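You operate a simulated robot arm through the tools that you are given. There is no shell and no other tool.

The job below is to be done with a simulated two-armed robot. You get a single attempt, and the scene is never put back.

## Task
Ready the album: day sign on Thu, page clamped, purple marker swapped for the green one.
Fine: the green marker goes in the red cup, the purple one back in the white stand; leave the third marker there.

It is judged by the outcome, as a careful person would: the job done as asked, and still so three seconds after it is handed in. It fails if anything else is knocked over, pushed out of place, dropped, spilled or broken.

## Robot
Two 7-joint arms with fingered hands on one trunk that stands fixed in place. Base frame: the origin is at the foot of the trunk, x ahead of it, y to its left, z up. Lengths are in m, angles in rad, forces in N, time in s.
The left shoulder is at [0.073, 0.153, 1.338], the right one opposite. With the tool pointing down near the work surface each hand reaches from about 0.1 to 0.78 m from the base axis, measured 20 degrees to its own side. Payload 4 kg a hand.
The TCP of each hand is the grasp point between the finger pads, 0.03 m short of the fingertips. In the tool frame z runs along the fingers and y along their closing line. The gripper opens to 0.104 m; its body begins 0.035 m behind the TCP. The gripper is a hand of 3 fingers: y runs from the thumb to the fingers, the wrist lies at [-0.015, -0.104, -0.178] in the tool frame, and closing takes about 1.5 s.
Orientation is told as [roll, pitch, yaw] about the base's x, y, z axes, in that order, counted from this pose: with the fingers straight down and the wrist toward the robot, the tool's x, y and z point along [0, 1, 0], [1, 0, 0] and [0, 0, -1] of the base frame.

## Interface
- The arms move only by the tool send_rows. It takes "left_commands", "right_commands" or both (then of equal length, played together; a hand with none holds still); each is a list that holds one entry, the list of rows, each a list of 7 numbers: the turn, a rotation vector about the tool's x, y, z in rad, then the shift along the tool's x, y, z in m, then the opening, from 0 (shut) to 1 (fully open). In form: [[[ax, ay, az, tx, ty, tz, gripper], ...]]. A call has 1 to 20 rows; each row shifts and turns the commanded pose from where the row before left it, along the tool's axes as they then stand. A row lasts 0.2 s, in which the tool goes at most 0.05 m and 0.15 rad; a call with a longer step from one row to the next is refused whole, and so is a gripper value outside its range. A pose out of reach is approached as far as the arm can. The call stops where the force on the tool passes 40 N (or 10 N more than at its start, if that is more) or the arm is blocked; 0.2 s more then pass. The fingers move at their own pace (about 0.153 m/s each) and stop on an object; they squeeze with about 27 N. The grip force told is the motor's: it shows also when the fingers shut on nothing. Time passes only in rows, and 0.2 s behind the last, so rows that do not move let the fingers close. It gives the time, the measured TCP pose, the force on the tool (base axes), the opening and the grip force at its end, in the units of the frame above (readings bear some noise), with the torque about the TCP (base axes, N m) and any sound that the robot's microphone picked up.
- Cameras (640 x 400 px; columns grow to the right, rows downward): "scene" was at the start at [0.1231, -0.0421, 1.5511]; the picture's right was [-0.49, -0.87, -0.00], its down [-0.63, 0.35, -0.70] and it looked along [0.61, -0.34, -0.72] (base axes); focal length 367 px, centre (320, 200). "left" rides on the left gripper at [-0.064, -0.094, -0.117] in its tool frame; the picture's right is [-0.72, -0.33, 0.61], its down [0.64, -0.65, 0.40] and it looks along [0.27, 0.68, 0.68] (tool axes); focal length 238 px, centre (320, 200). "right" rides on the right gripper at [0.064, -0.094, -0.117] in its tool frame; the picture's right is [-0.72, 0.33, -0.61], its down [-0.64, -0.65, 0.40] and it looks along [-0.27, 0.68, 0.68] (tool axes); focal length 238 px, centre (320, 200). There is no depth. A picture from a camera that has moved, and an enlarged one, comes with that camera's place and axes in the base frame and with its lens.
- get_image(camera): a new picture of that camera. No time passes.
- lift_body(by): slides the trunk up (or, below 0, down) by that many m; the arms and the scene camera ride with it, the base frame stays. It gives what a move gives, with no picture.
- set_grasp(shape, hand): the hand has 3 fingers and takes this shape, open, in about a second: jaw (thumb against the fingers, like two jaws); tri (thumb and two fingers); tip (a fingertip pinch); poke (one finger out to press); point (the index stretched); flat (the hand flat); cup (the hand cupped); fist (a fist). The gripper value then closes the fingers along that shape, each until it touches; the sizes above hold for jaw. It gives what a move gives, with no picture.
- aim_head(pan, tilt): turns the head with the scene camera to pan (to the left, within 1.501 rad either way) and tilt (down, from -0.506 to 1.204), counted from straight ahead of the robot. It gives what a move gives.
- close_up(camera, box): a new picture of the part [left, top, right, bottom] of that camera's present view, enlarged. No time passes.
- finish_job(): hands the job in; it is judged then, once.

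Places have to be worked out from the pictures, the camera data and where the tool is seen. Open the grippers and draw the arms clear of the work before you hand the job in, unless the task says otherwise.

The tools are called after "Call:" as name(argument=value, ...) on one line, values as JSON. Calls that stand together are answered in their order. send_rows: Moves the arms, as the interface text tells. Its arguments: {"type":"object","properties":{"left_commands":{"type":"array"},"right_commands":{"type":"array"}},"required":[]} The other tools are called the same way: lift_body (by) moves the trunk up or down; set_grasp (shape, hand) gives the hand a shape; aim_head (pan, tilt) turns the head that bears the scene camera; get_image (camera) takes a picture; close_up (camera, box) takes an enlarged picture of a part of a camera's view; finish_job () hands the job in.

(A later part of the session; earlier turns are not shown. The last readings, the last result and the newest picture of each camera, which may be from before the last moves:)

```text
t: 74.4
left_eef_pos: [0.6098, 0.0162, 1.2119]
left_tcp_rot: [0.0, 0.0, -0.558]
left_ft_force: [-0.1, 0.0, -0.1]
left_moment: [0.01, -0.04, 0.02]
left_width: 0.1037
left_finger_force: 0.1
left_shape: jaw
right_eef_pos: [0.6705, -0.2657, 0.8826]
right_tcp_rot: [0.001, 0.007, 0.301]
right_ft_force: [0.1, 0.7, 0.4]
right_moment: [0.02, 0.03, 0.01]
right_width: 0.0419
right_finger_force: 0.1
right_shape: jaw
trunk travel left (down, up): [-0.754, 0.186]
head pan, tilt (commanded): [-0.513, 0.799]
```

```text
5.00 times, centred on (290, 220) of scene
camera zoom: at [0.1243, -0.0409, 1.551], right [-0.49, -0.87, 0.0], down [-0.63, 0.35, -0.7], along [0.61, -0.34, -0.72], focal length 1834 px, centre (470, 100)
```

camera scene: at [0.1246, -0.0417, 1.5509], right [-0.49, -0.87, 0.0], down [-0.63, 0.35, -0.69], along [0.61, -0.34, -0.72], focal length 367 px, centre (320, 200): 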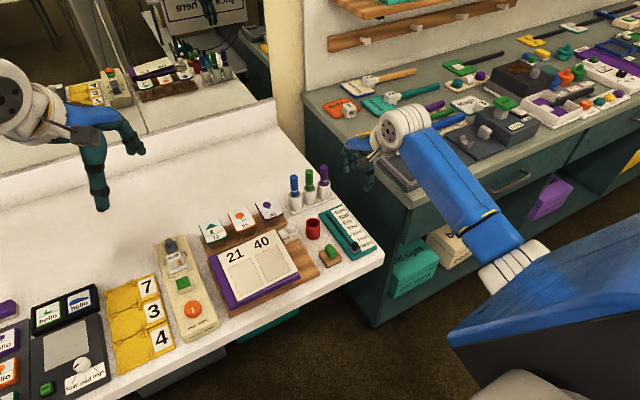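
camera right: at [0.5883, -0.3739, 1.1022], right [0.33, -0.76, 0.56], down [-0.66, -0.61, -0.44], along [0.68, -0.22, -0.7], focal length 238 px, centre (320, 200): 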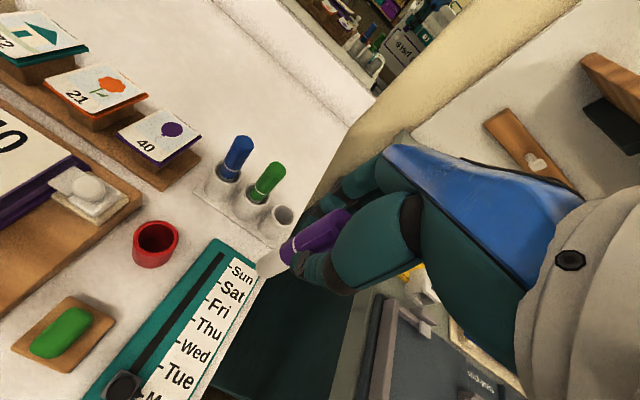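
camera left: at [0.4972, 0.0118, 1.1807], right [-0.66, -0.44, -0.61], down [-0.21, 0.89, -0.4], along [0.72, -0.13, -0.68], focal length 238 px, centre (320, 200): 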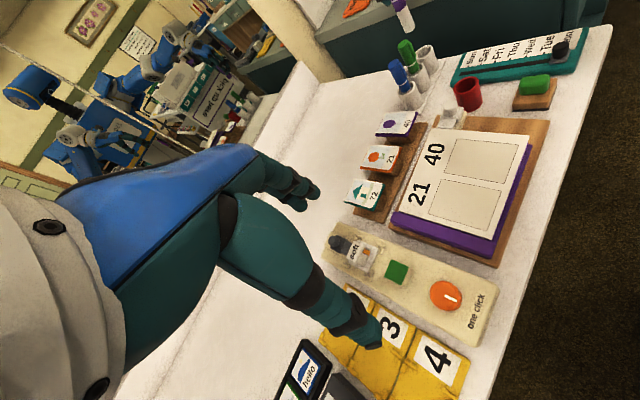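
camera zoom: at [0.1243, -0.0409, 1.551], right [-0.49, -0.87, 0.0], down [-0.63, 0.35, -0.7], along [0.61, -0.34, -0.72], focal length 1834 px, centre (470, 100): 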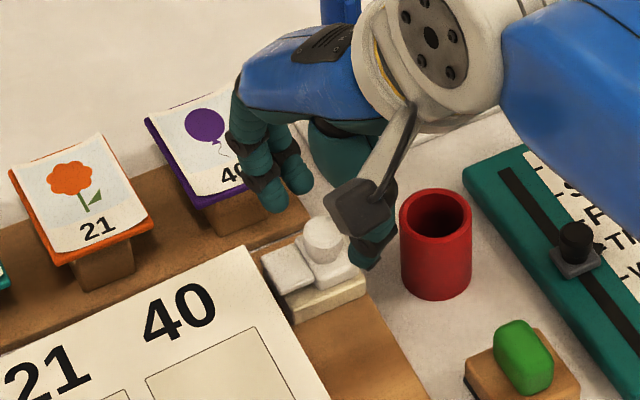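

Clearances look fine: card stand, cup and knob are all clear of the fingers. I'll nudge by 3 mm, lower 1 cm more, and close on the knob.

Call:
send_rows(right_commands=[[[0, 0, 0, 0.0035, -0.002, 0.01, 0.4], [0, 0, 0, 0, 0, 0, 0.25], [0, 0, 0, 0, 0, 0, 0.1], [0, 0, 0, 0, 0, 0, 0], [0, 0, 0, 0, 0, 0, 0], [0, 0, 0, 0, 0, 0, 0]]])

Call:
close_up(camera="right", box=[220, 160, 380, 300])

Call:
close_up(camera="left", box=[410, 90, 520, 180])

```text
t: 75.8
left_eef_pos: [0.6123, 0.0164, 1.214]
left_tcp_rot: [-0.002, 0.001, -0.559]
left_ft_force: [-0.4, 0.4, 0.7]
left_moment: [0.0, -0.02, 0.03]
left_width: 0.1038
left_finger_force: 0.1
left_shape: jaw
right_eef_pos: [0.6654, -0.2618, 0.8727]
right_tcp_rot: [0.001, 0.009, 0.301]
right_ft_force: [-0.6, 1.2, -1.1]
right_moment: [0.02, -0.09, 0.03]
right_width: 0.0121
right_finger_force: 27.1
right_shape: jaw
trunk travel left (down, up): [-0.754, 0.186]
head pan, tilt (commanded): [-0.513, 0.799]
```

```text
2.86 times, centred on (300, 230) of right
camera zoom: at [0.5579, -0.2267, 0.99], right [0.53, -0.59, 0.61], down [-0.44, -0.81, -0.4], along [0.73, -0.06, -0.69], focal length 681 px, centre (377, 114)
```

zoom: 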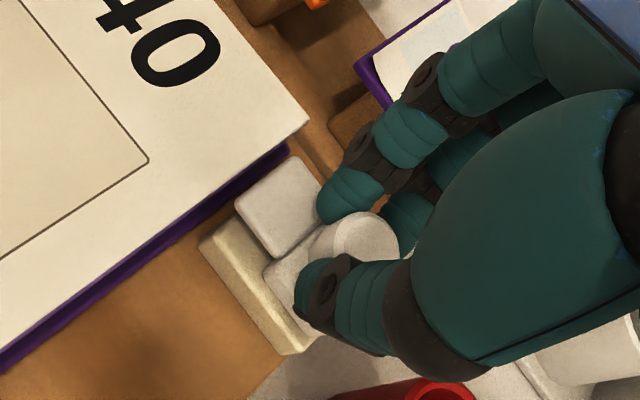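

```text
4.44 times, centred on (465, 135) of left
camera zoom: at [0.498, 0.0113, 1.3304], right [-0.66, -0.44, -0.61], down [-0.21, 0.89, -0.4], along [0.72, -0.13, -0.68], focal length 1059 px, centre (-324, 489)
```

zoom: 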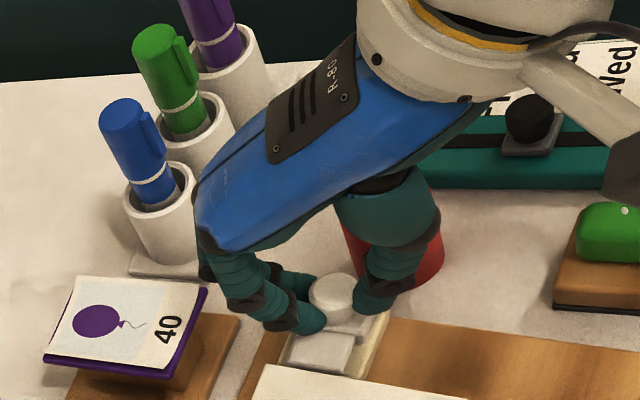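

The knob is gripped. I'll slide it gently in +y toward the page by 1 cm and see whether the jaw moves.

Call:
send_rows(right_commands=[[[0, 0, 0, 0.0048, 0.0015, 0, 0], [0, 0, 0, 0.0048, 0.0015, 0, 0], [0, 0, 0, 0, 0, 0, 0]]])

Call:
close_up(camera="right", box=[220, 160, 380, 300])

Call:
close_up(camera="left", box=[410, 90, 520, 180])

```text
t: 76.6
left_eef_pos: [0.6118, 0.0145, 1.2118]
left_tcp_rot: [0.001, 0.003, -0.559]
left_ft_force: [-0.4, 0.4, 0.1]
left_moment: [0.0, 0.01, -0.02]
left_width: 0.1037
left_finger_force: 0.0
left_shape: jaw
right_eef_pos: [0.6641, -0.2516, 0.8711]
right_tcp_rot: [0.002, 0.008, 0.301]
right_ft_force: [0.9, 0.4, 0.4]
right_moment: [0.02, -0.13, 0.02]
right_width: 0.012
right_finger_force: 27.0
right_shape: jaw
trunk travel left (down, up): [-0.754, 0.186]
head pan, tilt (commanded): [-0.513, 0.799]
```

```text
2.86 times, centred on (300, 230) of right
camera zoom: at [0.5577, -0.2162, 0.9898], right [0.53, -0.59, 0.61], down [-0.44, -0.81, -0.4], along [0.73, -0.06, -0.68], focal length 681 px, centre (377, 114)
```

zoom: 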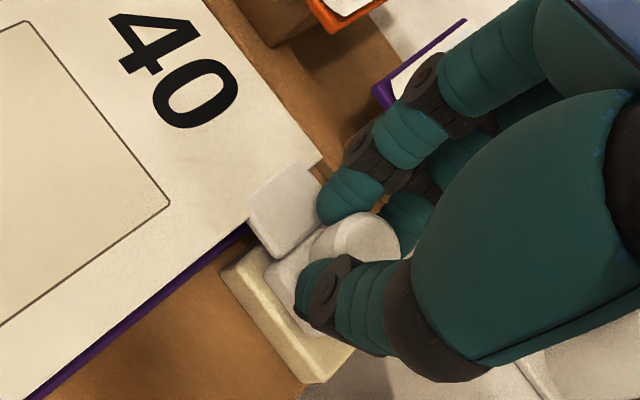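

```text
4.44 times, centred on (465, 135) of left
camera zoom: at [0.4983, 0.0113, 1.3303], right [-0.66, -0.44, -0.61], down [-0.21, 0.89, -0.4], along [0.72, -0.13, -0.68], focal length 1059 px, centre (-324, 489)
```

zoom: 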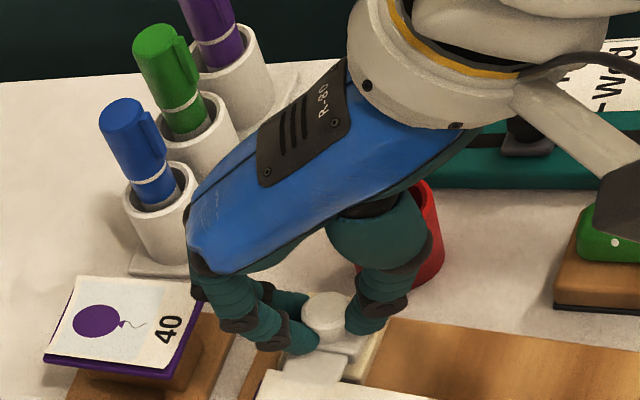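

The jaw slides and begins to cover the page's edge with little force. I'll continue in +y until a stop or full overlap, checking the force.

Call:
send_rows(right_commands=[[[0, 0, 0, 0.0048, 0.0015, 0, 0], [0, 0, 0, 0.0048, 0.0015, 0, 0], [0, 0, 0, 0, 0, 0, 0]]])

Call:
close_up(camera="right", box=[220, 160, 380, 300])

Call:
close_up(camera="left", box=[410, 90, 520, 180])

Call:
close_up(camera="scene", box=[250, 180, 330, 260])

```text
t: 77.4
left_eef_pos: [0.6115, 0.0155, 1.2122]
left_tcp_rot: [0.001, 0.003, -0.559]
left_ft_force: [-1.0, 0.9, -0.1]
left_moment: [-0.01, -0.01, 0.01]
left_width: 0.1035
left_finger_force: 0.1
left_shape: jaw
right_eef_pos: [0.6647, -0.2411, 0.8726]
right_tcp_rot: [0.001, 0.012, 0.3]
right_ft_force: [2.6, 0.9, -2.7]
right_moment: [0.05, -0.18, 0.0]
right_width: 0.0117
right_finger_force: 27.2
right_shape: jaw
trunk travel left (down, up): [-0.754, 0.186]
head pan, tilt (commanded): [-0.513, 0.799]
```

```text
2.86 times, centred on (300, 230) of right
camera zoom: at [0.5578, -0.2065, 0.9901], right [0.53, -0.59, 0.61], down [-0.44, -0.81, -0.4], along [0.73, -0.06, -0.69], focal length 681 px, centre (377, 114)
```

zoom: 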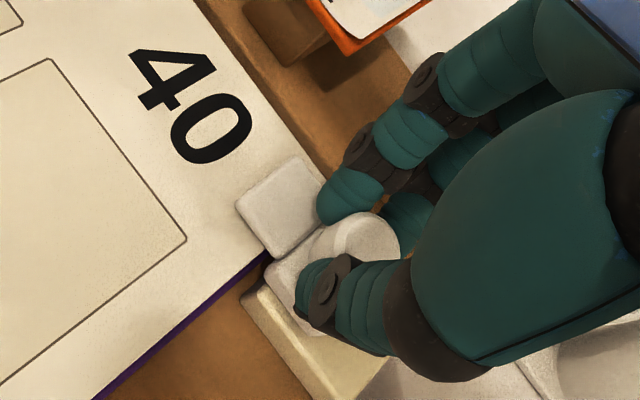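

```text
4.44 times, centred on (465, 135) of left
camera zoom: at [0.4987, 0.011, 1.3302], right [-0.66, -0.44, -0.61], down [-0.21, 0.89, -0.4], along [0.72, -0.13, -0.68], focal length 1059 px, centre (-324, 489)
```

zoom: 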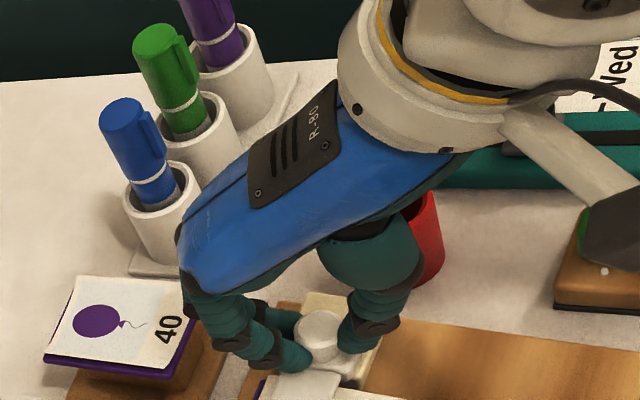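

```text
5.00 times, centred on (290, 220) of scene
camera zoom: at [0.126, -0.0409, 1.5508], right [-0.49, -0.87, 0.0], down [-0.63, 0.35, -0.69], along [0.6, -0.34, -0.72], focal length 1834 px, centre (470, 100)
```

zoom: 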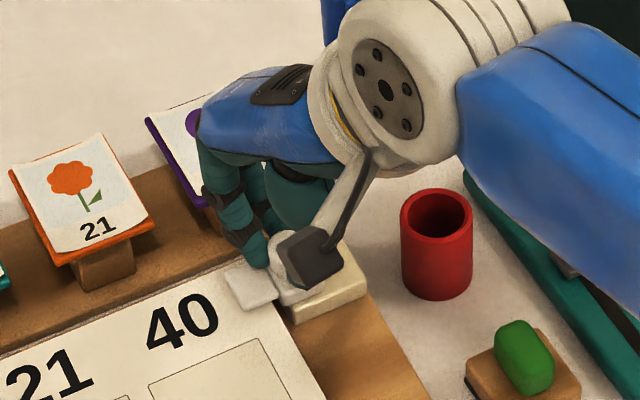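

The jaw is now over the page with only a few newtons. I'll push a little further in 3 mm increments to feel for an end stop.

Call:
send_rows(right_commands=[[[0, 0, 0, 0.0029, 0.0009, 0, 0], [0, 0, 0, 0, 0, 0, 0]]])

```text
t: 78.0
left_eef_pos: [0.6117, 0.0135, 1.2122]
left_tcp_rot: [0.002, 0.001, -0.559]
left_ft_force: [0.1, 1.0, 0.4]
left_moment: [-0.02, 0.02, 0.0]
left_width: 0.1035
left_finger_force: 0.0
left_shape: jaw
right_eef_pos: [0.6654, -0.2405, 0.8727]
right_tcp_rot: [0.002, 0.009, 0.3]
right_ft_force: [4.0, -5.1, -2.7]
right_moment: [-0.07, -0.17, -0.01]
right_width: 0.0121
right_finger_force: 27.1
right_shape: jaw
trunk travel left (down, up): [-0.754, 0.186]
head pan, tilt (commanded): [-0.513, 0.799]
```

The knob stopped moving at y≈-0.2405 with 5 N pushing back: that is the end stop, after about 21 mm of travel. I'll ease off, open the fingers and rise.

Call:
send_rows(right_commands=[[[0, 0, 0, -0.0024, -0.0007, 0, 0], [0, 0, 0, 0, 0, 0, 0.15], [0, 0, 0, 0, 0, 0, 0.35], [0, 0, 0, 0, 0, 0, 0.35], [0, 0, 0, 0, 0, -0.03, 0.35], [0, 0, 0, 0, 0, -0.04, 0.35], [0, 0, 0, 0, 0, -0.03, 0.35], [0, 0, 0, 0, 0, 0, 0.35]]])

Call:
close_up(camera="right", box=[150, 160, 350, 330])

Call:
close_up(camera="left", box=[390, 80, 540, 200])

Call:
close_up(camera="scene", box=[230, 170, 350, 270])

```text
t: 79.8
left_eef_pos: [0.6097, 0.0157, 1.2121]
left_tcp_rot: [0.0, 0.002, -0.56]
left_ft_force: [0.3, 0.4, -0.9]
left_moment: [-0.04, 0.01, -0.01]
left_width: 0.1035
left_finger_force: 0.1
left_shape: jaw
right_eef_pos: [0.6659, -0.2406, 0.9749]
right_tcp_rot: [0.001, 0.008, 0.301]
right_ft_force: [0.4, 0.1, 0.5]
right_moment: [-0.03, 0.0, 0.04]
right_width: 0.0361
right_finger_force: 0.1
right_shape: jaw
trunk travel left (down, up): [-0.754, 0.186]
head pan, tilt (commanded): [-0.513, 0.799]
```

```text
2.35 times, centred on (250, 245) of right
camera zoom: at [0.5592, -0.2065, 1.0925], right [0.53, -0.59, 0.61], down [-0.44, -0.81, -0.4], along [0.73, -0.06, -0.69], focal length 561 px, centre (485, 94)
```

zoom: 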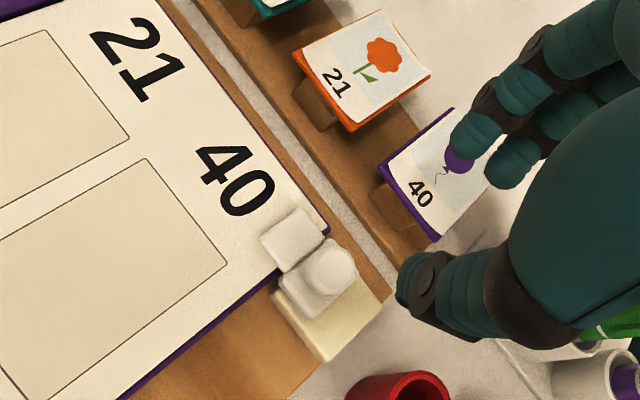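

```text
3.33 times, centred on (465, 140) of left
camera zoom: at [0.4982, 0.0111, 1.3303], right [-0.66, -0.44, -0.61], down [-0.21, 0.89, -0.4], along [0.72, -0.13, -0.68], focal length 794 px, centre (-163, 400)
```

zoom: 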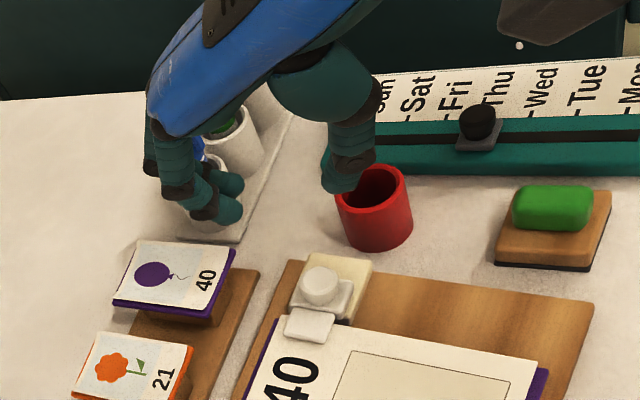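

```text
4.00 times, centred on (290, 220) of scene
camera zoom: at [0.125, -0.0408, 1.5509], right [-0.49, -0.87, 0.0], down [-0.63, 0.35, -0.69], along [0.6, -0.34, -0.72], focal length 1467 px, centre (440, 120)
```

zoom: 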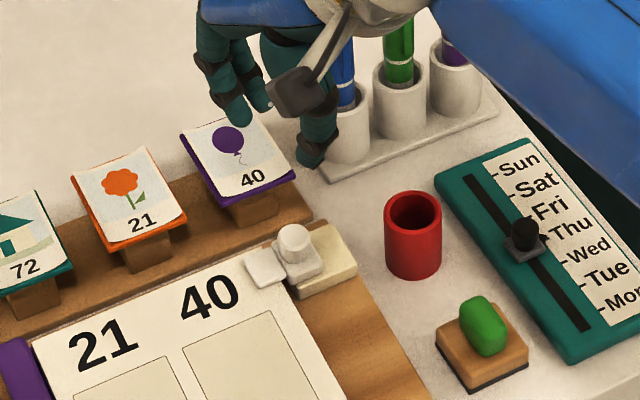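

The clamp's jaw now holds the page, and the cards and album look undisturbed. Next is the green marker: I'll go back over the sign area, turn to yaw 0 and rise, as before, so the trunk can be lowered.

Call:
send_rows(right_commands=[[[0, 0, 0, -0.0351, -0.0084, -0.004, 0.5], [0, 0, 0, -0.0351, -0.0084, -0.004, 0.5], [0, 0, 0, -0.0351, -0.0084, -0.004, 0.5], [0, 0, 0, -0.0351, -0.0084, -0.004, 0.5], [0, 0, 0, -0.0351, -0.0084, -0.004, 0.5], [0, 0, 0.1, 0, 0, 0, 0.5], [0, 0, 0.1, 0, 0, 0, 0.5], [0, 0, 0.1, 0, 0, 0, 0.5], [0, 0, 0, 0, 0, -0.035, 0.5], [0, 0, 0, 0, 0, -0.035, 0.5], [0, 0, 0, 0, 0, -0.035, 0.5], [0, 0, 0, 0, 0, -0.03, 0.5], [0, 0, 0, 0, 0, 0, 0.5]]])

```text
t: 82.6
left_eef_pos: [0.6102, 0.0161, 1.2132]
left_tcp_rot: [-0.002, 0.002, -0.558]
left_ft_force: [0.4, -0.3, -1.0]
left_moment: [0.03, 0.0, 0.01]
left_width: 0.1036
left_finger_force: 0.1
left_shape: jaw
right_eef_pos: [0.6782, -0.4201, 1.1312]
right_tcp_rot: [0.0, 0.009, -0.001]
right_ft_force: [-0.3, 0.3, -0.1]
right_moment: [0.0, 0.0, 0.0]
right_width: 0.0515
right_finger_force: 0.0
right_shape: jaw
trunk travel left (down, up): [-0.754, 0.186]
head pan, tilt (commanded): [-0.513, 0.799]
```

No flags at (0.678, -0.420, 1.131). I'll lower the trunk by 0.17, which puts the hand at about z=0.96 over the sign.

Call:
lift_body(by=-0.17)

Call:
send_rows(right_commands=[[[0, 0, 0, 0, 0, -0.025, 0.5], [0, 0, 0, 0.009, 0.03, 0, 0.5], [0, 0, 0, 0.009, 0.03, 0, 0.5], [0, 0, 0, 0.009, 0.03, 0, 0.5], [0, 0, 0, 0.009, 0.018, 0, 0.5], [0, 0, 0, 0, 0, 0, 0.5]]])

Call:
close_up(camera="scene", box=[275, 70, 375, 190])

Call:
close_up(camera="right", box=[180, 170, 360, 330])

Call:
close_up(camera="left", box=[370, 0, 460, 100])

```text
t: 84.5
left_eef_pos: [0.6107, 0.0155, 1.0436]
left_tcp_rot: [0.0, 0.0, -0.558]
left_ft_force: [0.4, -1.1, -0.6]
left_moment: [0.03, 0.01, -0.04]
left_width: 0.1035
left_finger_force: 0.1
left_shape: jaw
right_eef_pos: [0.677, -0.4212, 0.9609]
right_tcp_rot: [-0.002, 0.008, 0.0]
right_ft_force: [-0.1, 1.0, 0.1]
right_moment: [-0.01, 0.02, 0.03]
right_width: 0.0517
right_finger_force: 0.0
right_shape: jaw
trunk travel left (down, up): [-0.584, 0.356]
head pan, tilt (commanded): [-0.513, 0.799]
```

```text
t: 85.9
left_eef_pos: [0.6102, 0.0152, 1.0449]
left_tcp_rot: [-0.002, -0.001, -0.559]
left_ft_force: [0.7, -0.6, 0.5]
left_moment: [0.0, -0.02, 0.03]
left_width: 0.1035
left_finger_force: 0.1
left_shape: jaw
right_eef_pos: [0.786, -0.3837, 0.9867]
right_tcp_rot: [-0.003, 0.008, -0.001]
right_ft_force: [-0.6, 0.1, 0.2]
right_moment: [0.02, 0.03, -0.02]
right_width: 0.0517
right_finger_force: 0.1
right_shape: jaw
trunk travel left (down, up): [-0.584, 0.356]
head pan, tilt (commanded): [-0.513, 0.799]
```

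```text
3.33 times, centred on (325, 130) of scene
camera zoom: at [0.1243, -0.0411, 1.3809], right [-0.49, -0.87, 0.0], down [-0.63, 0.35, -0.69], along [0.61, -0.34, -0.72], focal length 1223 px, centre (303, 433)
```

zoom: 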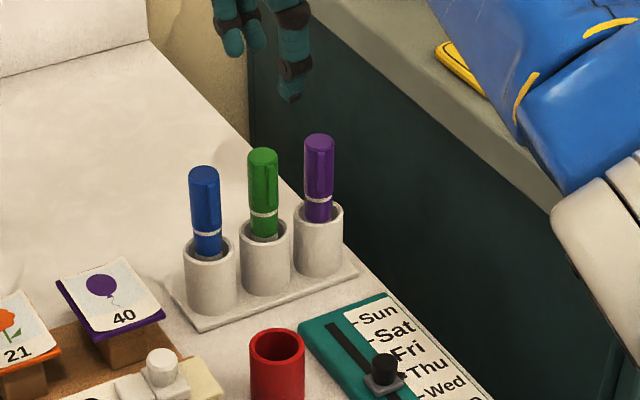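

```text
2.50 times, centred on (270, 250) of right
camera zoom: at [0.6929, -0.3185, 1.1045], right [0.33, -0.72, 0.61], down [-0.66, -0.64, -0.4], along [0.68, -0.27, -0.68], focal length 596 px, centre (445, 75)
```

zoom: 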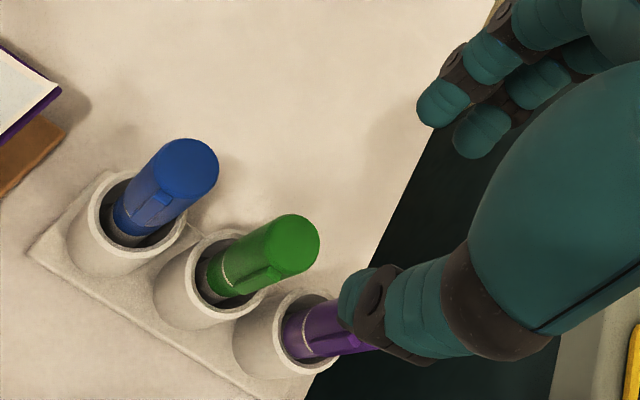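

```text
4.00 times, centred on (415, 50) of left
camera zoom: at [0.4972, 0.0108, 1.1608], right [-0.66, -0.44, -0.61], down [-0.21, 0.89, -0.4], along [0.72, -0.13, -0.68], focal length 953 px, centre (-60, 800)
```

zoom: 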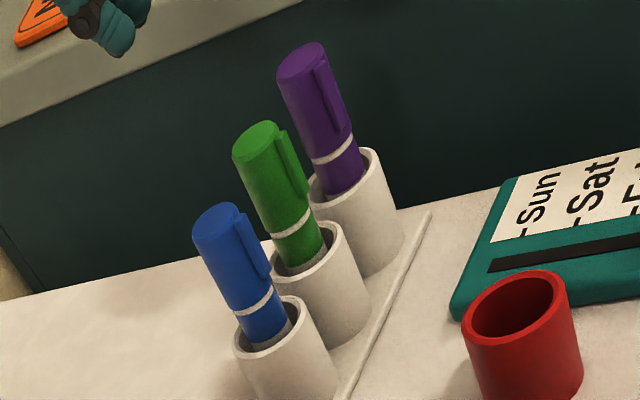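

The hand is over the green marker, whose axis I put at about (0.784, -0.381). I'll nudge 2 mm and descend in two stages, checking that the fingers pass clear of the blue and purple markers.

Call:
send_rows(right_commands=[[[0, 0, 0, 0.002, -0.002, 0.03, 0.5], [0, 0, 0, 0, 0, 0.03, 0.5], [0, 0, 0, 0, 0, 0.02, 0.5], [0, 0, 0, 0, 0, 0, 0.5]]])

Call:
close_up(camera="scene", box=[290, 80, 360, 160])

Call:
close_up(camera="right", box=[200, 160, 380, 320])

Call:
close_up(camera="left", box=[375, 0, 455, 90])

```text
t: 86.9
left_eef_pos: [0.6099, 0.0154, 1.0431]
left_tcp_rot: [-0.001, -0.001, -0.559]
left_ft_force: [-0.8, 0.9, -0.2]
left_moment: [0.0, 0.02, 0.0]
left_width: 0.1037
left_finger_force: 0.2
left_shape: jaw
right_eef_pos: [0.7863, -0.3826, 0.9038]
right_tcp_rot: [-0.003, 0.009, 0.0]
right_ft_force: [0.4, 0.3, 0.0]
right_moment: [0.01, 0.0, -0.01]
right_width: 0.0514
right_finger_force: 0.0
right_shape: jaw
trunk travel left (down, up): [-0.584, 0.356]
head pan, tilt (commanded): [-0.513, 0.799]
```

```text
5.00 times, centred on (325, 120) of scene
camera zoom: at [0.1245, -0.041, 1.3809], right [-0.49, -0.87, 0.0], down [-0.63, 0.35, -0.69], along [0.6, -0.34, -0.72], focal length 1834 px, centre (295, 600)
```

zoom: 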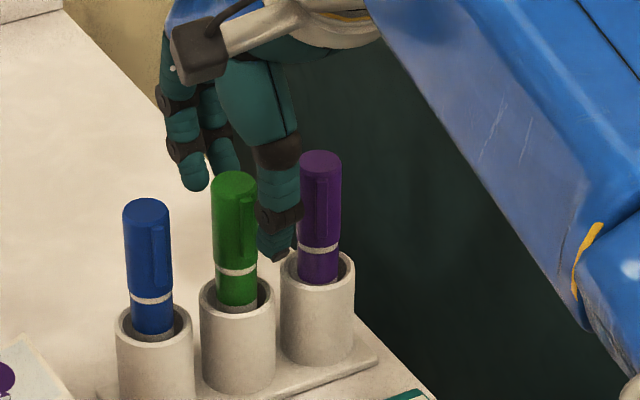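

```text
2.50 times, centred on (290, 240) of right
camera zoom: at [0.6933, -0.317, 1.0219], right [0.33, -0.72, 0.61], down [-0.66, -0.64, -0.4], along [0.68, -0.27, -0.68], focal length 596 px, centre (395, 100)
```

zoom: 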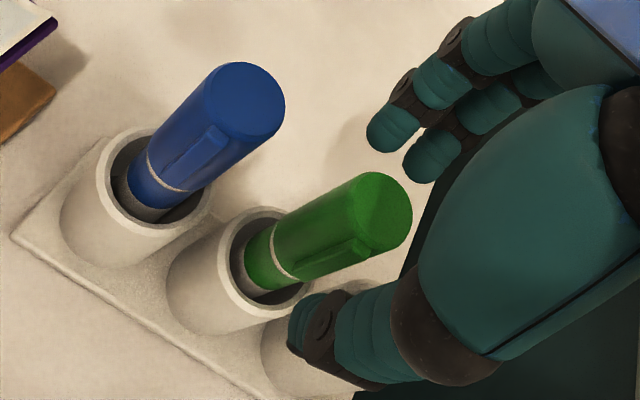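

```text
4.44 times, centred on (415, 45) of left
camera zoom: at [0.4975, 0.0109, 1.1606], right [-0.66, -0.44, -0.61], down [-0.21, 0.89, -0.4], along [0.72, -0.13, -0.68], focal length 1059 px, centre (-102, 889)
```

zoom: 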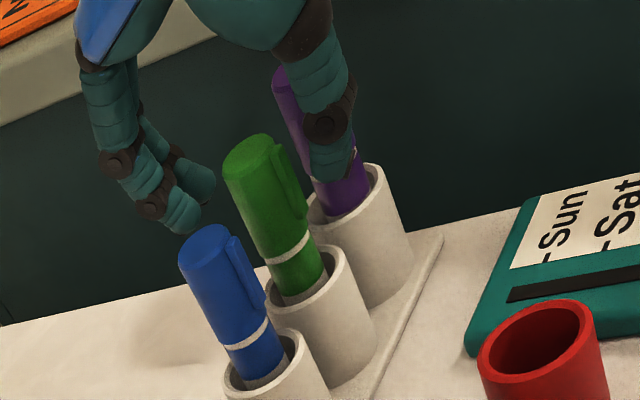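

Clear on both sides. I'll shift (-0.002, +0.003), descend to z≈0.878 and close on the green marker.

Call:
send_rows(right_commands=[[[0, 0, 0, 0.003, -0.002, 0.013, 0.5], [0, 0, 0, 0, 0, 0.013, 0.5], [0, 0, 0, 0, 0, 0, 0.5]]])

Call:
close_up(camera="scene", box=[290, 80, 360, 160])

Call:
close_up(camera="right", box=[200, 160, 380, 320])

Call:
close_up(camera="left", box=[375, 0, 455, 90])

```text
t: 87.7
left_eef_pos: [0.6101, 0.0156, 1.0432]
left_tcp_rot: [0.001, 0.001, -0.557]
left_ft_force: [0.2, -0.1, 0.7]
left_moment: [0.02, 0.02, 0.01]
left_width: 0.1034
left_finger_force: 0.1
left_shape: jaw
right_eef_pos: [0.7823, -0.3803, 0.8773]
right_tcp_rot: [0.001, 0.009, 0.001]
right_ft_force: [1.0, -0.7, 0.3]
right_moment: [0.02, -0.01, -0.04]
right_width: 0.0516
right_finger_force: 0.1
right_shape: jaw
trunk travel left (down, up): [-0.584, 0.356]
head pan, tilt (commanded): [-0.513, 0.799]
```

```text
5.00 times, centred on (325, 120) of scene
camera zoom: at [0.1244, -0.041, 1.3809], right [-0.49, -0.87, 0.0], down [-0.63, 0.35, -0.69], along [0.61, -0.34, -0.72], focal length 1834 px, centre (295, 600)
```

zoom: 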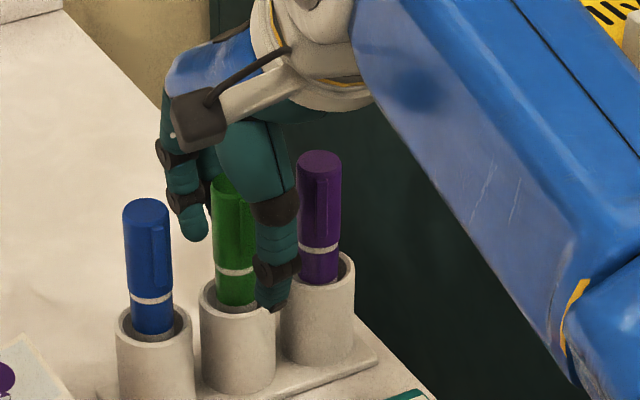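

```text
2.50 times, centred on (290, 240) of right
camera zoom: at [0.6904, -0.3141, 0.9955], right [0.33, -0.72, 0.61], down [-0.66, -0.64, -0.4], along [0.68, -0.27, -0.68], focal length 596 px, centre (395, 100)
```

zoom: 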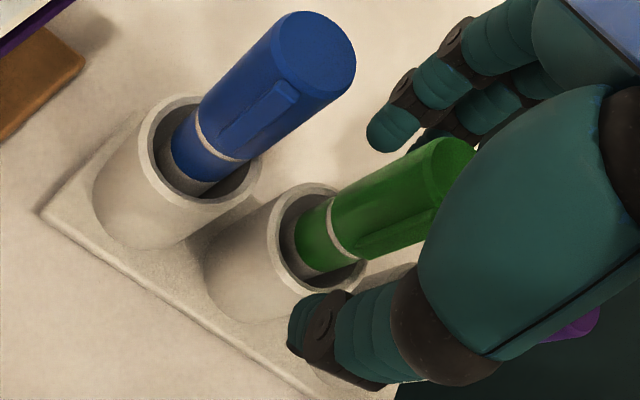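

```text
4.44 times, centred on (415, 45) of left
camera zoom: at [0.4974, 0.011, 1.1606], right [-0.66, -0.44, -0.61], down [-0.21, 0.89, -0.4], along [0.72, -0.13, -0.68], focal length 1059 px, centre (-102, 889)
```

zoom: 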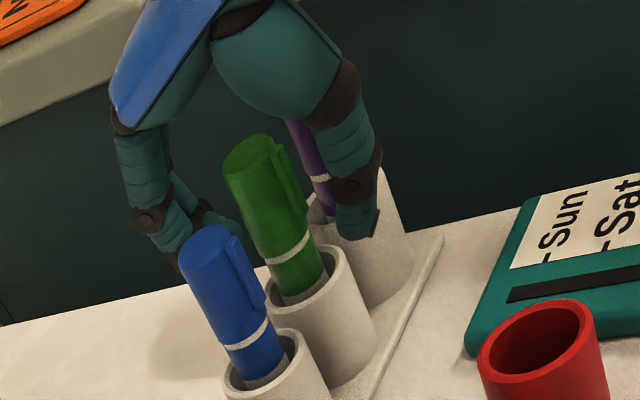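

Green is between the thumb and fingers, neighbours untouched. I'll close.

Call:
send_rows(right_commands=[[[0, 0, 0, 0, 0, 0, 0.3], [0, 0, 0, 0, 0, 0, 0.1], [0, 0, 0, 0, 0, 0, 0], [0, 0, 0, 0, 0, 0, 0], [0, 0, 0, 0, 0, 0, 0], [0, 0, 0, 0, 0, 0, 0]]])

Call:
close_up(camera="scene", box=[290, 80, 360, 160])

Call:
close_up(camera="left", box=[375, 0, 455, 90])

```text
t: 89.1
left_eef_pos: [0.6101, 0.0147, 1.0431]
left_tcp_rot: [-0.001, 0.001, -0.558]
left_ft_force: [0.2, -0.3, -1.2]
left_moment: [0.03, -0.01, 0.0]
left_width: 0.1036
left_finger_force: 0.0
left_shape: jaw
right_eef_pos: [0.7842, -0.3791, 0.8779]
right_tcp_rot: [-0.002, 0.009, 0.002]
right_ft_force: [-1.0, 0.5, 0.4]
right_moment: [-0.02, -0.01, 0.03]
right_width: 0.0112
right_finger_force: 26.9
right_shape: jaw
trunk travel left (down, up): [-0.584, 0.356]
head pan, tilt (commanded): [-0.513, 0.799]
```

```text
5.00 times, centred on (325, 120) of scene
camera zoom: at [0.1246, -0.0411, 1.3809], right [-0.49, -0.87, 0.0], down [-0.63, 0.35, -0.69], along [0.6, -0.34, -0.72], focal length 1834 px, centre (295, 600)
```

zoom: 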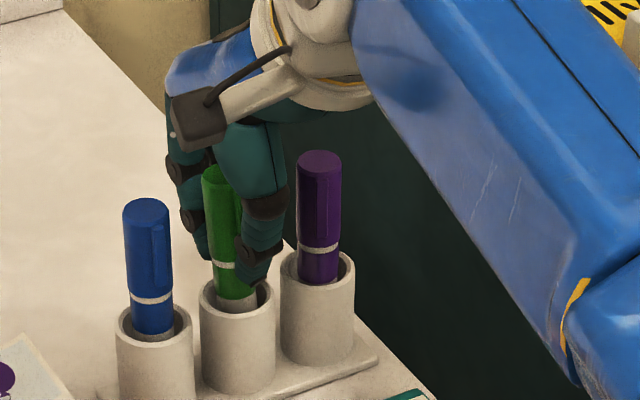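

```text
4.44 times, centred on (415, 45) of left
camera zoom: at [0.4977, 0.0109, 1.1605], right [-0.66, -0.44, -0.61], down [-0.21, 0.89, -0.4], along [0.72, -0.13, -0.68], focal length 1059 px, centre (-102, 889)
```

zoom: 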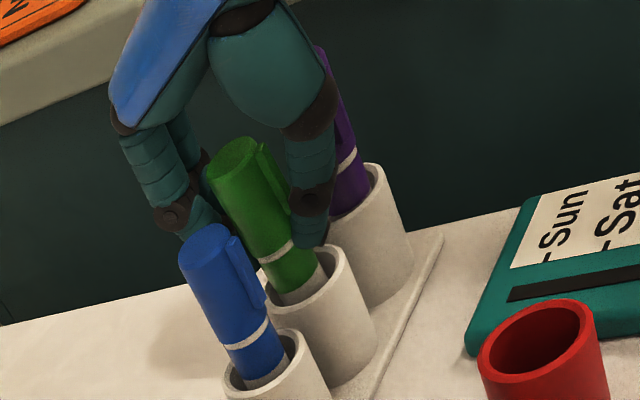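

Green is gripped at 27 N, leaning a little like the purple did. I'll lift straight up by about 0.1.

Call:
send_rows(right_commands=[[[0, 0, 0, 0, 0, -0.015, 0], [0, 0, 0, 0, 0, -0.025, 0], [0, 0, 0, 0, 0, -0.025, 0], [0, 0, 0, 0, 0, -0.03, 0], [0, 0, 0, 0, 0, -0.015, 0], [0, 0, 0, 0, 0, 0, 0]]])

Call:
close_up(camera="scene", box=[275, 60, 375, 180])

Call:
close_up(camera="right", box=[180, 170, 360, 330])

```text
t: 90.5
left_eef_pos: [0.6099, 0.0143, 1.0427]
left_tcp_rot: [-0.001, 0.003, -0.558]
left_ft_force: [-0.1, -0.7, 0.5]
left_moment: [-0.02, -0.01, 0.01]
left_width: 0.1036
left_finger_force: 0.1
left_shape: jaw
right_eef_pos: [0.7803, -0.3801, 0.9897]
right_tcp_rot: [-0.001, 0.008, 0.0]
right_ft_force: [-0.8, 0.0, -0.3]
right_moment: [0.02, -0.03, 0.0]
right_width: 0.0111
right_finger_force: 27.0
right_shape: jaw
trunk travel left (down, up): [-0.584, 0.356]
head pan, tilt (commanded): [-0.513, 0.799]
```

```text
3.33 times, centred on (325, 120) of scene
camera zoom: at [0.1249, -0.0412, 1.3809], right [-0.49, -0.87, 0.0], down [-0.63, 0.35, -0.69], along [0.6, -0.34, -0.72], focal length 1223 px, centre (303, 467)
```

zoom: 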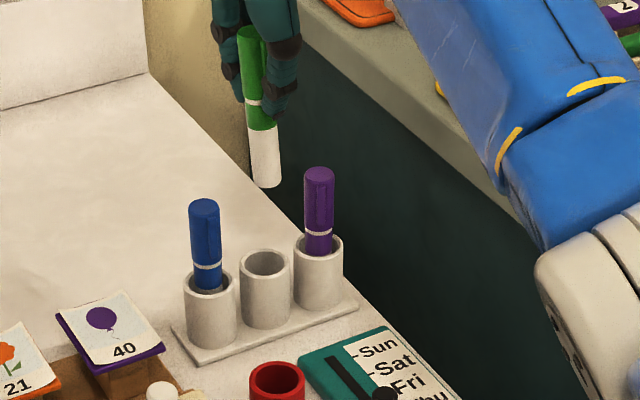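

```text
2.50 times, centred on (270, 250) of right
camera zoom: at [0.6887, -0.3149, 1.1081], right [0.33, -0.72, 0.61], down [-0.66, -0.64, -0.4], along [0.68, -0.27, -0.68], focal length 596 px, centre (445, 75)
```

zoom: 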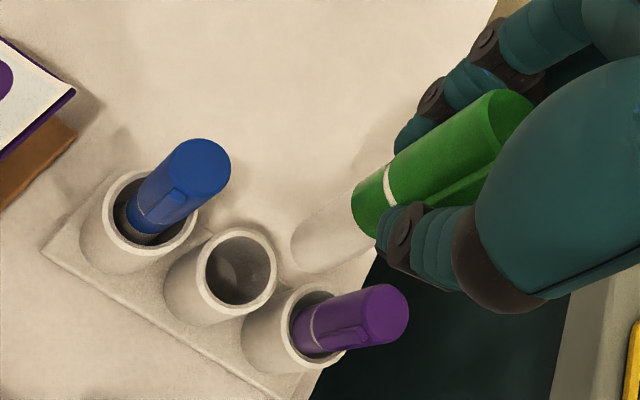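

Green is out and held, leaning about 5° with its top toward +y. I'll roll the hand +0.085 to straighten it, rise a bit more, and retract straight back between the neighbours.

Call:
send_rows(right_commands=[[[0, 0.043, 0, 0, 0, -0.015, 0], [0, 0.042, 0, 0, 0, -0.015, 0], [0, 0, 0, 0, -0.03, 0, 0], [0, 0, 0, 0, -0.035, 0, 0], [0, 0, 0, 0, -0.035, 0, 0], [0, 0, 0, 0, 0, 0, 0]]])

Call:
close_up(camera="scene", box=[275, 70, 375, 190])

Call:
close_up(camera="left", box=[380, 0, 500, 100])

```text
t: 91.9
left_eef_pos: [0.6112, 0.0169, 1.0425]
left_tcp_rot: [0.001, 0.002, -0.558]
left_ft_force: [0.4, 0.6, 0.2]
left_moment: [0.03, -0.02, -0.02]
left_width: 0.1038
left_finger_force: 0.1
left_shape: jaw
right_eef_pos: [0.6811, -0.3769, 1.0197]
right_tcp_rot: [0.083, 0.01, -0.001]
right_ft_force: [0.7, 0.3, 0.0]
right_moment: [-0.02, -0.02, 0.01]
right_width: 0.0111
right_finger_force: 27.3
right_shape: jaw
trunk travel left (down, up): [-0.584, 0.356]
head pan, tilt (commanded): [-0.513, 0.799]
```

```text
3.33 times, centred on (325, 130) of scene
camera zoom: at [0.1248, -0.0409, 1.3809], right [-0.49, -0.87, 0.0], down [-0.63, 0.35, -0.69], along [0.6, -0.34, -0.72], focal length 1223 px, centre (303, 433)
```

zoom: 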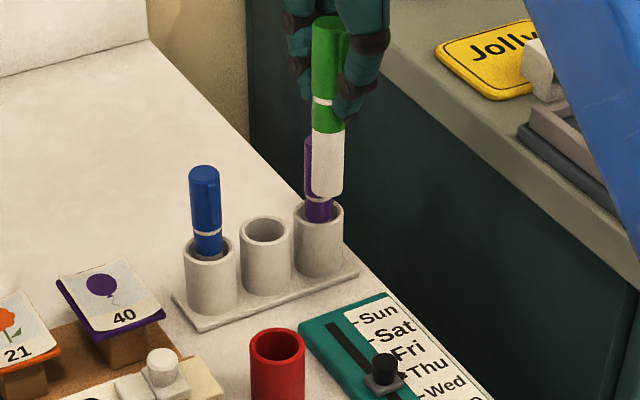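

```text
4.00 times, centred on (440, 50) of left
camera zoom: at [0.4982, 0.0114, 1.1602], right [-0.66, -0.44, -0.61], down [-0.21, 0.89, -0.4], along [0.72, -0.14, -0.68], focal length 953 px, centre (-160, 800)
```

zoom: 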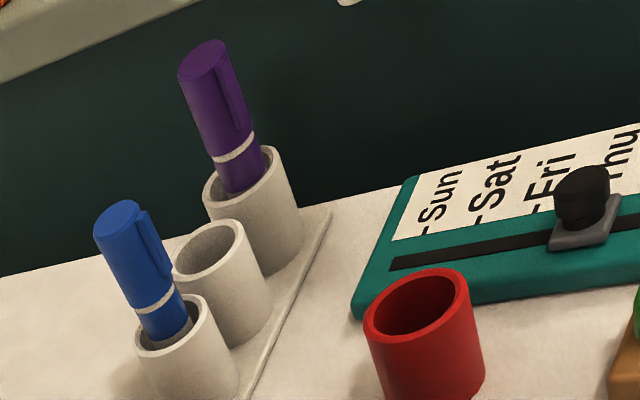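

Green hangs vertical now, and all else is in place. I'll raise the trunk by 0.17, then lower the hand over the sign area.

Call:
lift_body(by=0.17)

Call:
send_rows(right_commands=[[[0, 0, 0, -0.012, 0, 0.035, 0], [0, 0, 0, -0.012, 0, 0.035, 0], [0, 0, 0, -0.012, 0, 0.035, 0], [0, 0, 0, -0.012, 0, 0.035, 0], [0, 0, 0, -0.01, 0, 0.035, 0], [0, 0, 0, 0, 0, 0, 0]]])

```text
t: 93.8
left_eef_pos: [0.6109, 0.0148, 1.2133]
left_tcp_rot: [0.0, 0.002, -0.558]
left_ft_force: [-0.2, 0.5, -0.2]
left_moment: [-0.02, -0.02, -0.02]
left_width: 0.1037
left_finger_force: 0.0
left_shape: jaw
right_eef_pos: [0.6816, -0.378, 1.1889]
right_tcp_rot: [0.083, 0.009, 0.0]
right_ft_force: [1.4, 0.2, -0.8]
right_moment: [0.01, -0.01, -0.02]
right_width: 0.0109
right_finger_force: 26.8
right_shape: jaw
trunk travel left (down, up): [-0.754, 0.186]
head pan, tilt (commanded): [-0.513, 0.799]
```

```text
t: 95.2
left_eef_pos: [0.6122, 0.015, 1.2133]
left_tcp_rot: [-0.001, 0.001, -0.558]
left_ft_force: [-0.2, -0.2, -0.2]
left_moment: [-0.01, -0.02, -0.02]
left_width: 0.1034
left_finger_force: 0.1
left_shape: jaw
right_eef_pos: [0.6787, -0.4222, 1.008]
right_tcp_rot: [0.085, 0.007, -0.001]
right_ft_force: [-0.4, 0.2, -0.8]
right_moment: [0.0, -0.04, -0.01]
right_width: 0.0108
right_finger_force: 27.1
right_shape: jaw
trunk travel left (down, up): [-0.754, 0.186]
head pan, tilt (commanded): [-0.513, 0.799]
```

At (0.679, -0.422, 1.008) with no flags. Now I'll turn to yaw≈0.29 about the vertical and carry the green marker over the red cup at z≈0.97.

Call:
send_rows(right_commands=[[[0.008, 0, -0.0966, 0, 0, 0, 0], [0.008, 0, -0.0966, 0, 0, 0, 0], [0.008, 0, -0.0966, 0, 0, 0, 0], [0, 0, 0, 0.0283, 0.0071, 0.014, 0], [0, 0, 0, 0.0283, 0.0071, 0.014, 0], [0, 0, 0, 0.0283, 0.0071, 0.012, 0], [0, 0, 0, 0, 0, 0, 0]]])

Call:
close_up(camera="scene", box=[280, 150, 350, 250])

Call:
close_up(camera="right", box=[200, 180, 360, 320])

Call:
close_up(camera="left", box=[420, 60, 530, 160])

```text
t: 96.8
left_eef_pos: [0.6105, 0.0153, 1.2125]
left_tcp_rot: [0.001, 0.001, -0.56]
left_ft_force: [-0.8, 0.3, 0.2]
left_moment: [-0.01, 0.0, 0.01]
left_width: 0.1038
left_finger_force: 0.0
left_shape: jaw
right_eef_pos: [0.6735, -0.3307, 0.9752]
right_tcp_rot: [0.086, 0.008, 0.29]
right_ft_force: [-0.4, 1.2, -0.1]
right_moment: [-0.01, 0.02, -0.03]
right_width: 0.011
right_finger_force: 27.2
right_shape: jaw
trunk travel left (down, up): [-0.754, 0.186]
head pan, tilt (commanded): [-0.513, 0.799]
```

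```text
4.00 times, centred on (315, 200) of scene
camera zoom: at [0.1246, -0.0413, 1.5509], right [-0.49, -0.87, 0.0], down [-0.63, 0.35, -0.69], along [0.61, -0.34, -0.72], focal length 1467 px, centre (340, 200)
```

zoom: 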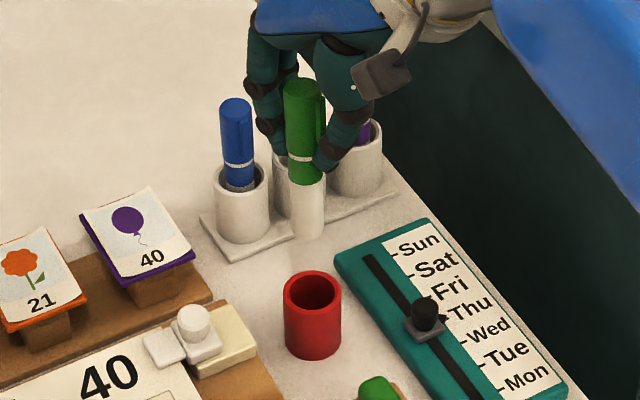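

```text
2.86 times, centred on (280, 250) of right
camera zoom: at [0.5693, -0.3052, 1.0976], right [0.54, -0.64, 0.55], down [-0.46, -0.77, -0.45], along [0.71, -0.01, -0.7], focal length 681 px, centre (434, 57)
```

zoom: 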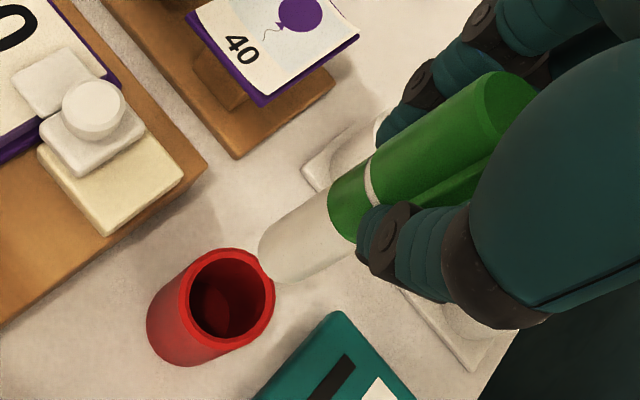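

```text
4.00 times, centred on (475, 110) of left
camera zoom: at [0.4978, 0.0107, 1.3305], right [-0.66, -0.44, -0.61], down [-0.21, 0.89, -0.4], along [0.72, -0.13, -0.68], focal length 953 px, centre (-300, 560)
```

zoom: 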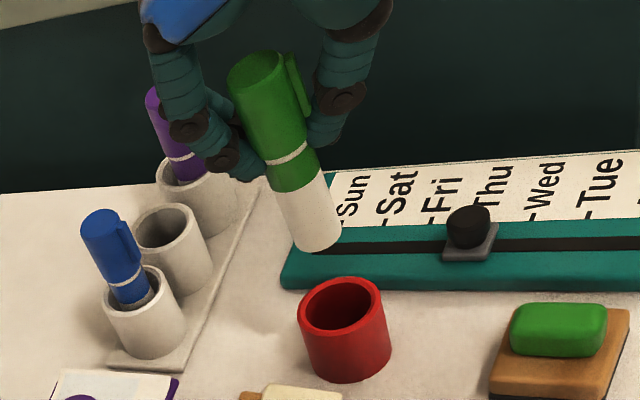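

Green hangs over the red cup, upright laterally but with its bottom tilted some degrees back toward the robot, and about (+2.5, +1) mm off the cup's centre. I'll pitch the hand by -0.04 to straighten it, compensate the shift, and lower until the bottom is about 1.5 cm above the rim.

Call:
send_rows(right_commands=[[[-0.04, 0, 0, 0, -0.003, 0, 0], [0, 0, 0, -0.0018, -0.0022, 0.02, 0], [0, 0, 0, -0.0018, -0.0022, 0.02, 0], [0, 0, 0, 0, 0, 0, 0]]])

Call:
close_up(camera="scene", box=[290, 170, 340, 240])

Call:
close_up(camera="right", box=[220, 200, 320, 290])

Call:
close_up(camera="left", box=[440, 80, 510, 160])

```text
t: 97.8
left_eef_pos: [0.6099, 0.0165, 1.2134]
left_tcp_rot: [-0.001, -0.001, -0.56]
left_ft_force: [-0.2, -1.5, -0.6]
left_moment: [0.01, -0.02, 0.01]
left_width: 0.1038
left_finger_force: 0.0
left_shape: jaw
right_eef_pos: [0.668, -0.3326, 0.9357]
right_tcp_rot: [0.084, -0.032, 0.286]
right_ft_force: [-0.1, 0.0, -0.1]
right_moment: [0.01, 0.02, 0.0]
right_width: 0.0112
right_finger_force: 27.4
right_shape: jaw
trunk travel left (down, up): [-0.754, 0.186]
head pan, tilt (commanded): [-0.513, 0.799]
```

```text
5.71 times, centred on (315, 205) of scene
camera zoom: at [0.1244, -0.0414, 1.551], right [-0.49, -0.87, 0.0], down [-0.63, 0.35, -0.7], along [0.61, -0.34, -0.72], focal length 2096 px, centre (349, 171)
```

zoom: 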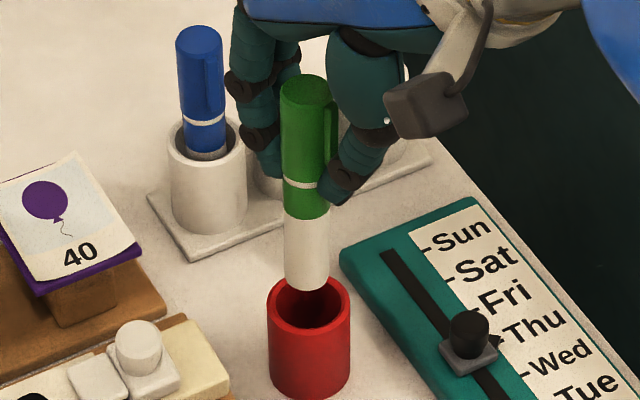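

```text
4.44 times, centred on (270, 245) of right
camera zoom: at [0.5595, -0.3076, 1.0549], right [0.51, -0.65, 0.56], down [-0.44, -0.76, -0.48], along [0.74, 0.0, -0.68], focal length 1059 px, centre (542, 0)
```

zoom: 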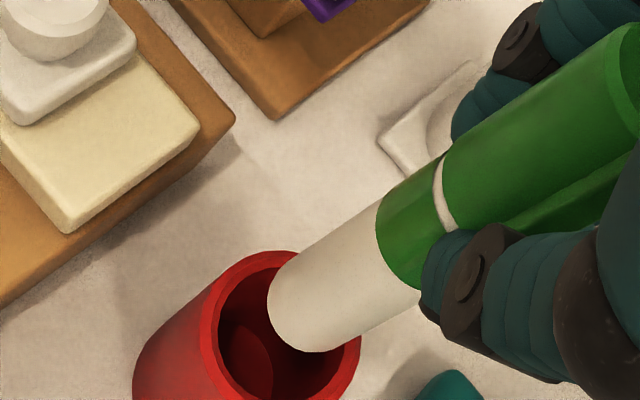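

```text
5.00 times, centred on (475, 120) of left
camera zoom: at [0.4975, 0.0106, 1.3307], right [-0.66, -0.44, -0.61], down [-0.21, 0.89, -0.4], along [0.72, -0.13, -0.68], focal length 1192 px, centre (-455, 600)
```

zoom: 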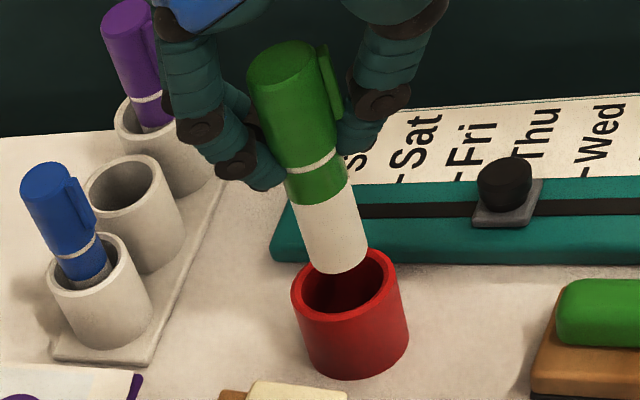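

The marker's bottom is within about 2 mm of the cup's centre in all views. I'll shift slightly and lower 1 cm to just above the rim, then zoom tightly.

Call:
send_rows(right_commands=[[[0, 0, 0, 0.001, -0.0013, 0.01, 0], [0, 0, 0, 0, 0, 0, 0]]])

Call:
close_up(camera="scene", box=[298, 205, 328, 235])

Call:
close_up(camera="right", box=[220, 215, 310, 300])

Call:
close_up(camera="left", box=[455, 110, 505, 160])

```text
t: 98.4
left_eef_pos: [0.611, 0.0152, 1.2117]
left_tcp_rot: [-0.001, 0.002, -0.56]
left_ft_force: [0.4, -0.3, -0.2]
left_moment: [0.02, 0.02, 0.02]
left_width: 0.1037
left_finger_force: 0.1
left_shape: jaw
right_eef_pos: [0.6668, -0.3299, 0.9261]
right_tcp_rot: [0.087, -0.032, 0.287]
right_ft_force: [0.2, 0.5, -0.1]
right_moment: [-0.01, -0.01, 0.0]
right_width: 0.011
right_finger_force: 27.0
right_shape: jaw
trunk travel left (down, up): [-0.754, 0.186]
head pan, tilt (commanded): [-0.513, 0.799]
```

```text
13.33 times, centred on (313, 220) of scene
camera zoom: at [0.1246, -0.0413, 1.5509], right [-0.49, -0.87, 0.0], down [-0.63, 0.35, -0.69], along [0.61, -0.34, -0.72], focal length 4890 px, centre (413, -67)
```

zoom: 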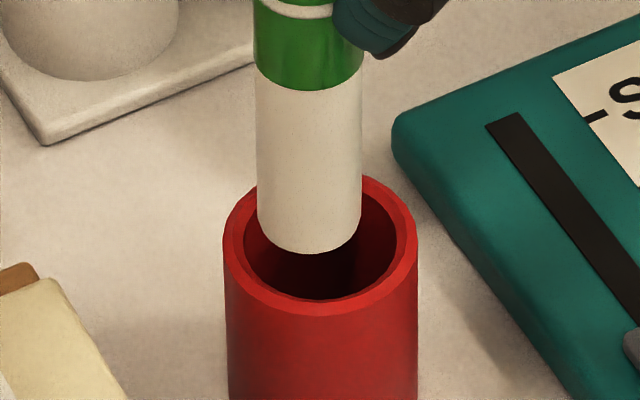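

```text
4.71 times, centred on (265, 258) of right
camera zoom: at [0.5584, -0.3052, 1.0454], right [0.51, -0.65, 0.56], down [-0.44, -0.76, -0.48], along [0.74, 0.0, -0.68], focal length 1122 px, centre (579, -71)
```

zoom: 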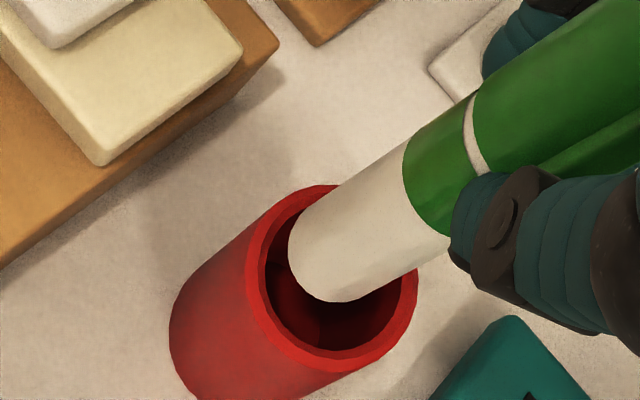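

```text
8.00 times, centred on (480, 135) of left
camera zoom: at [0.4978, 0.0107, 1.3305], right [-0.66, -0.44, -0.61], down [-0.21, 0.89, -0.4], along [0.72, -0.13, -0.68], focal length 1907 px, centre (-960, 720)
```

zoom: 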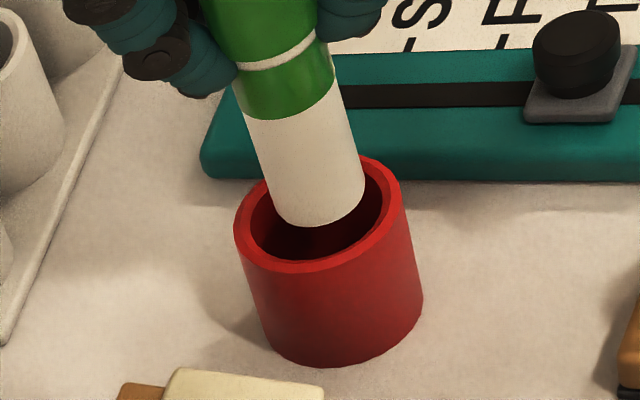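

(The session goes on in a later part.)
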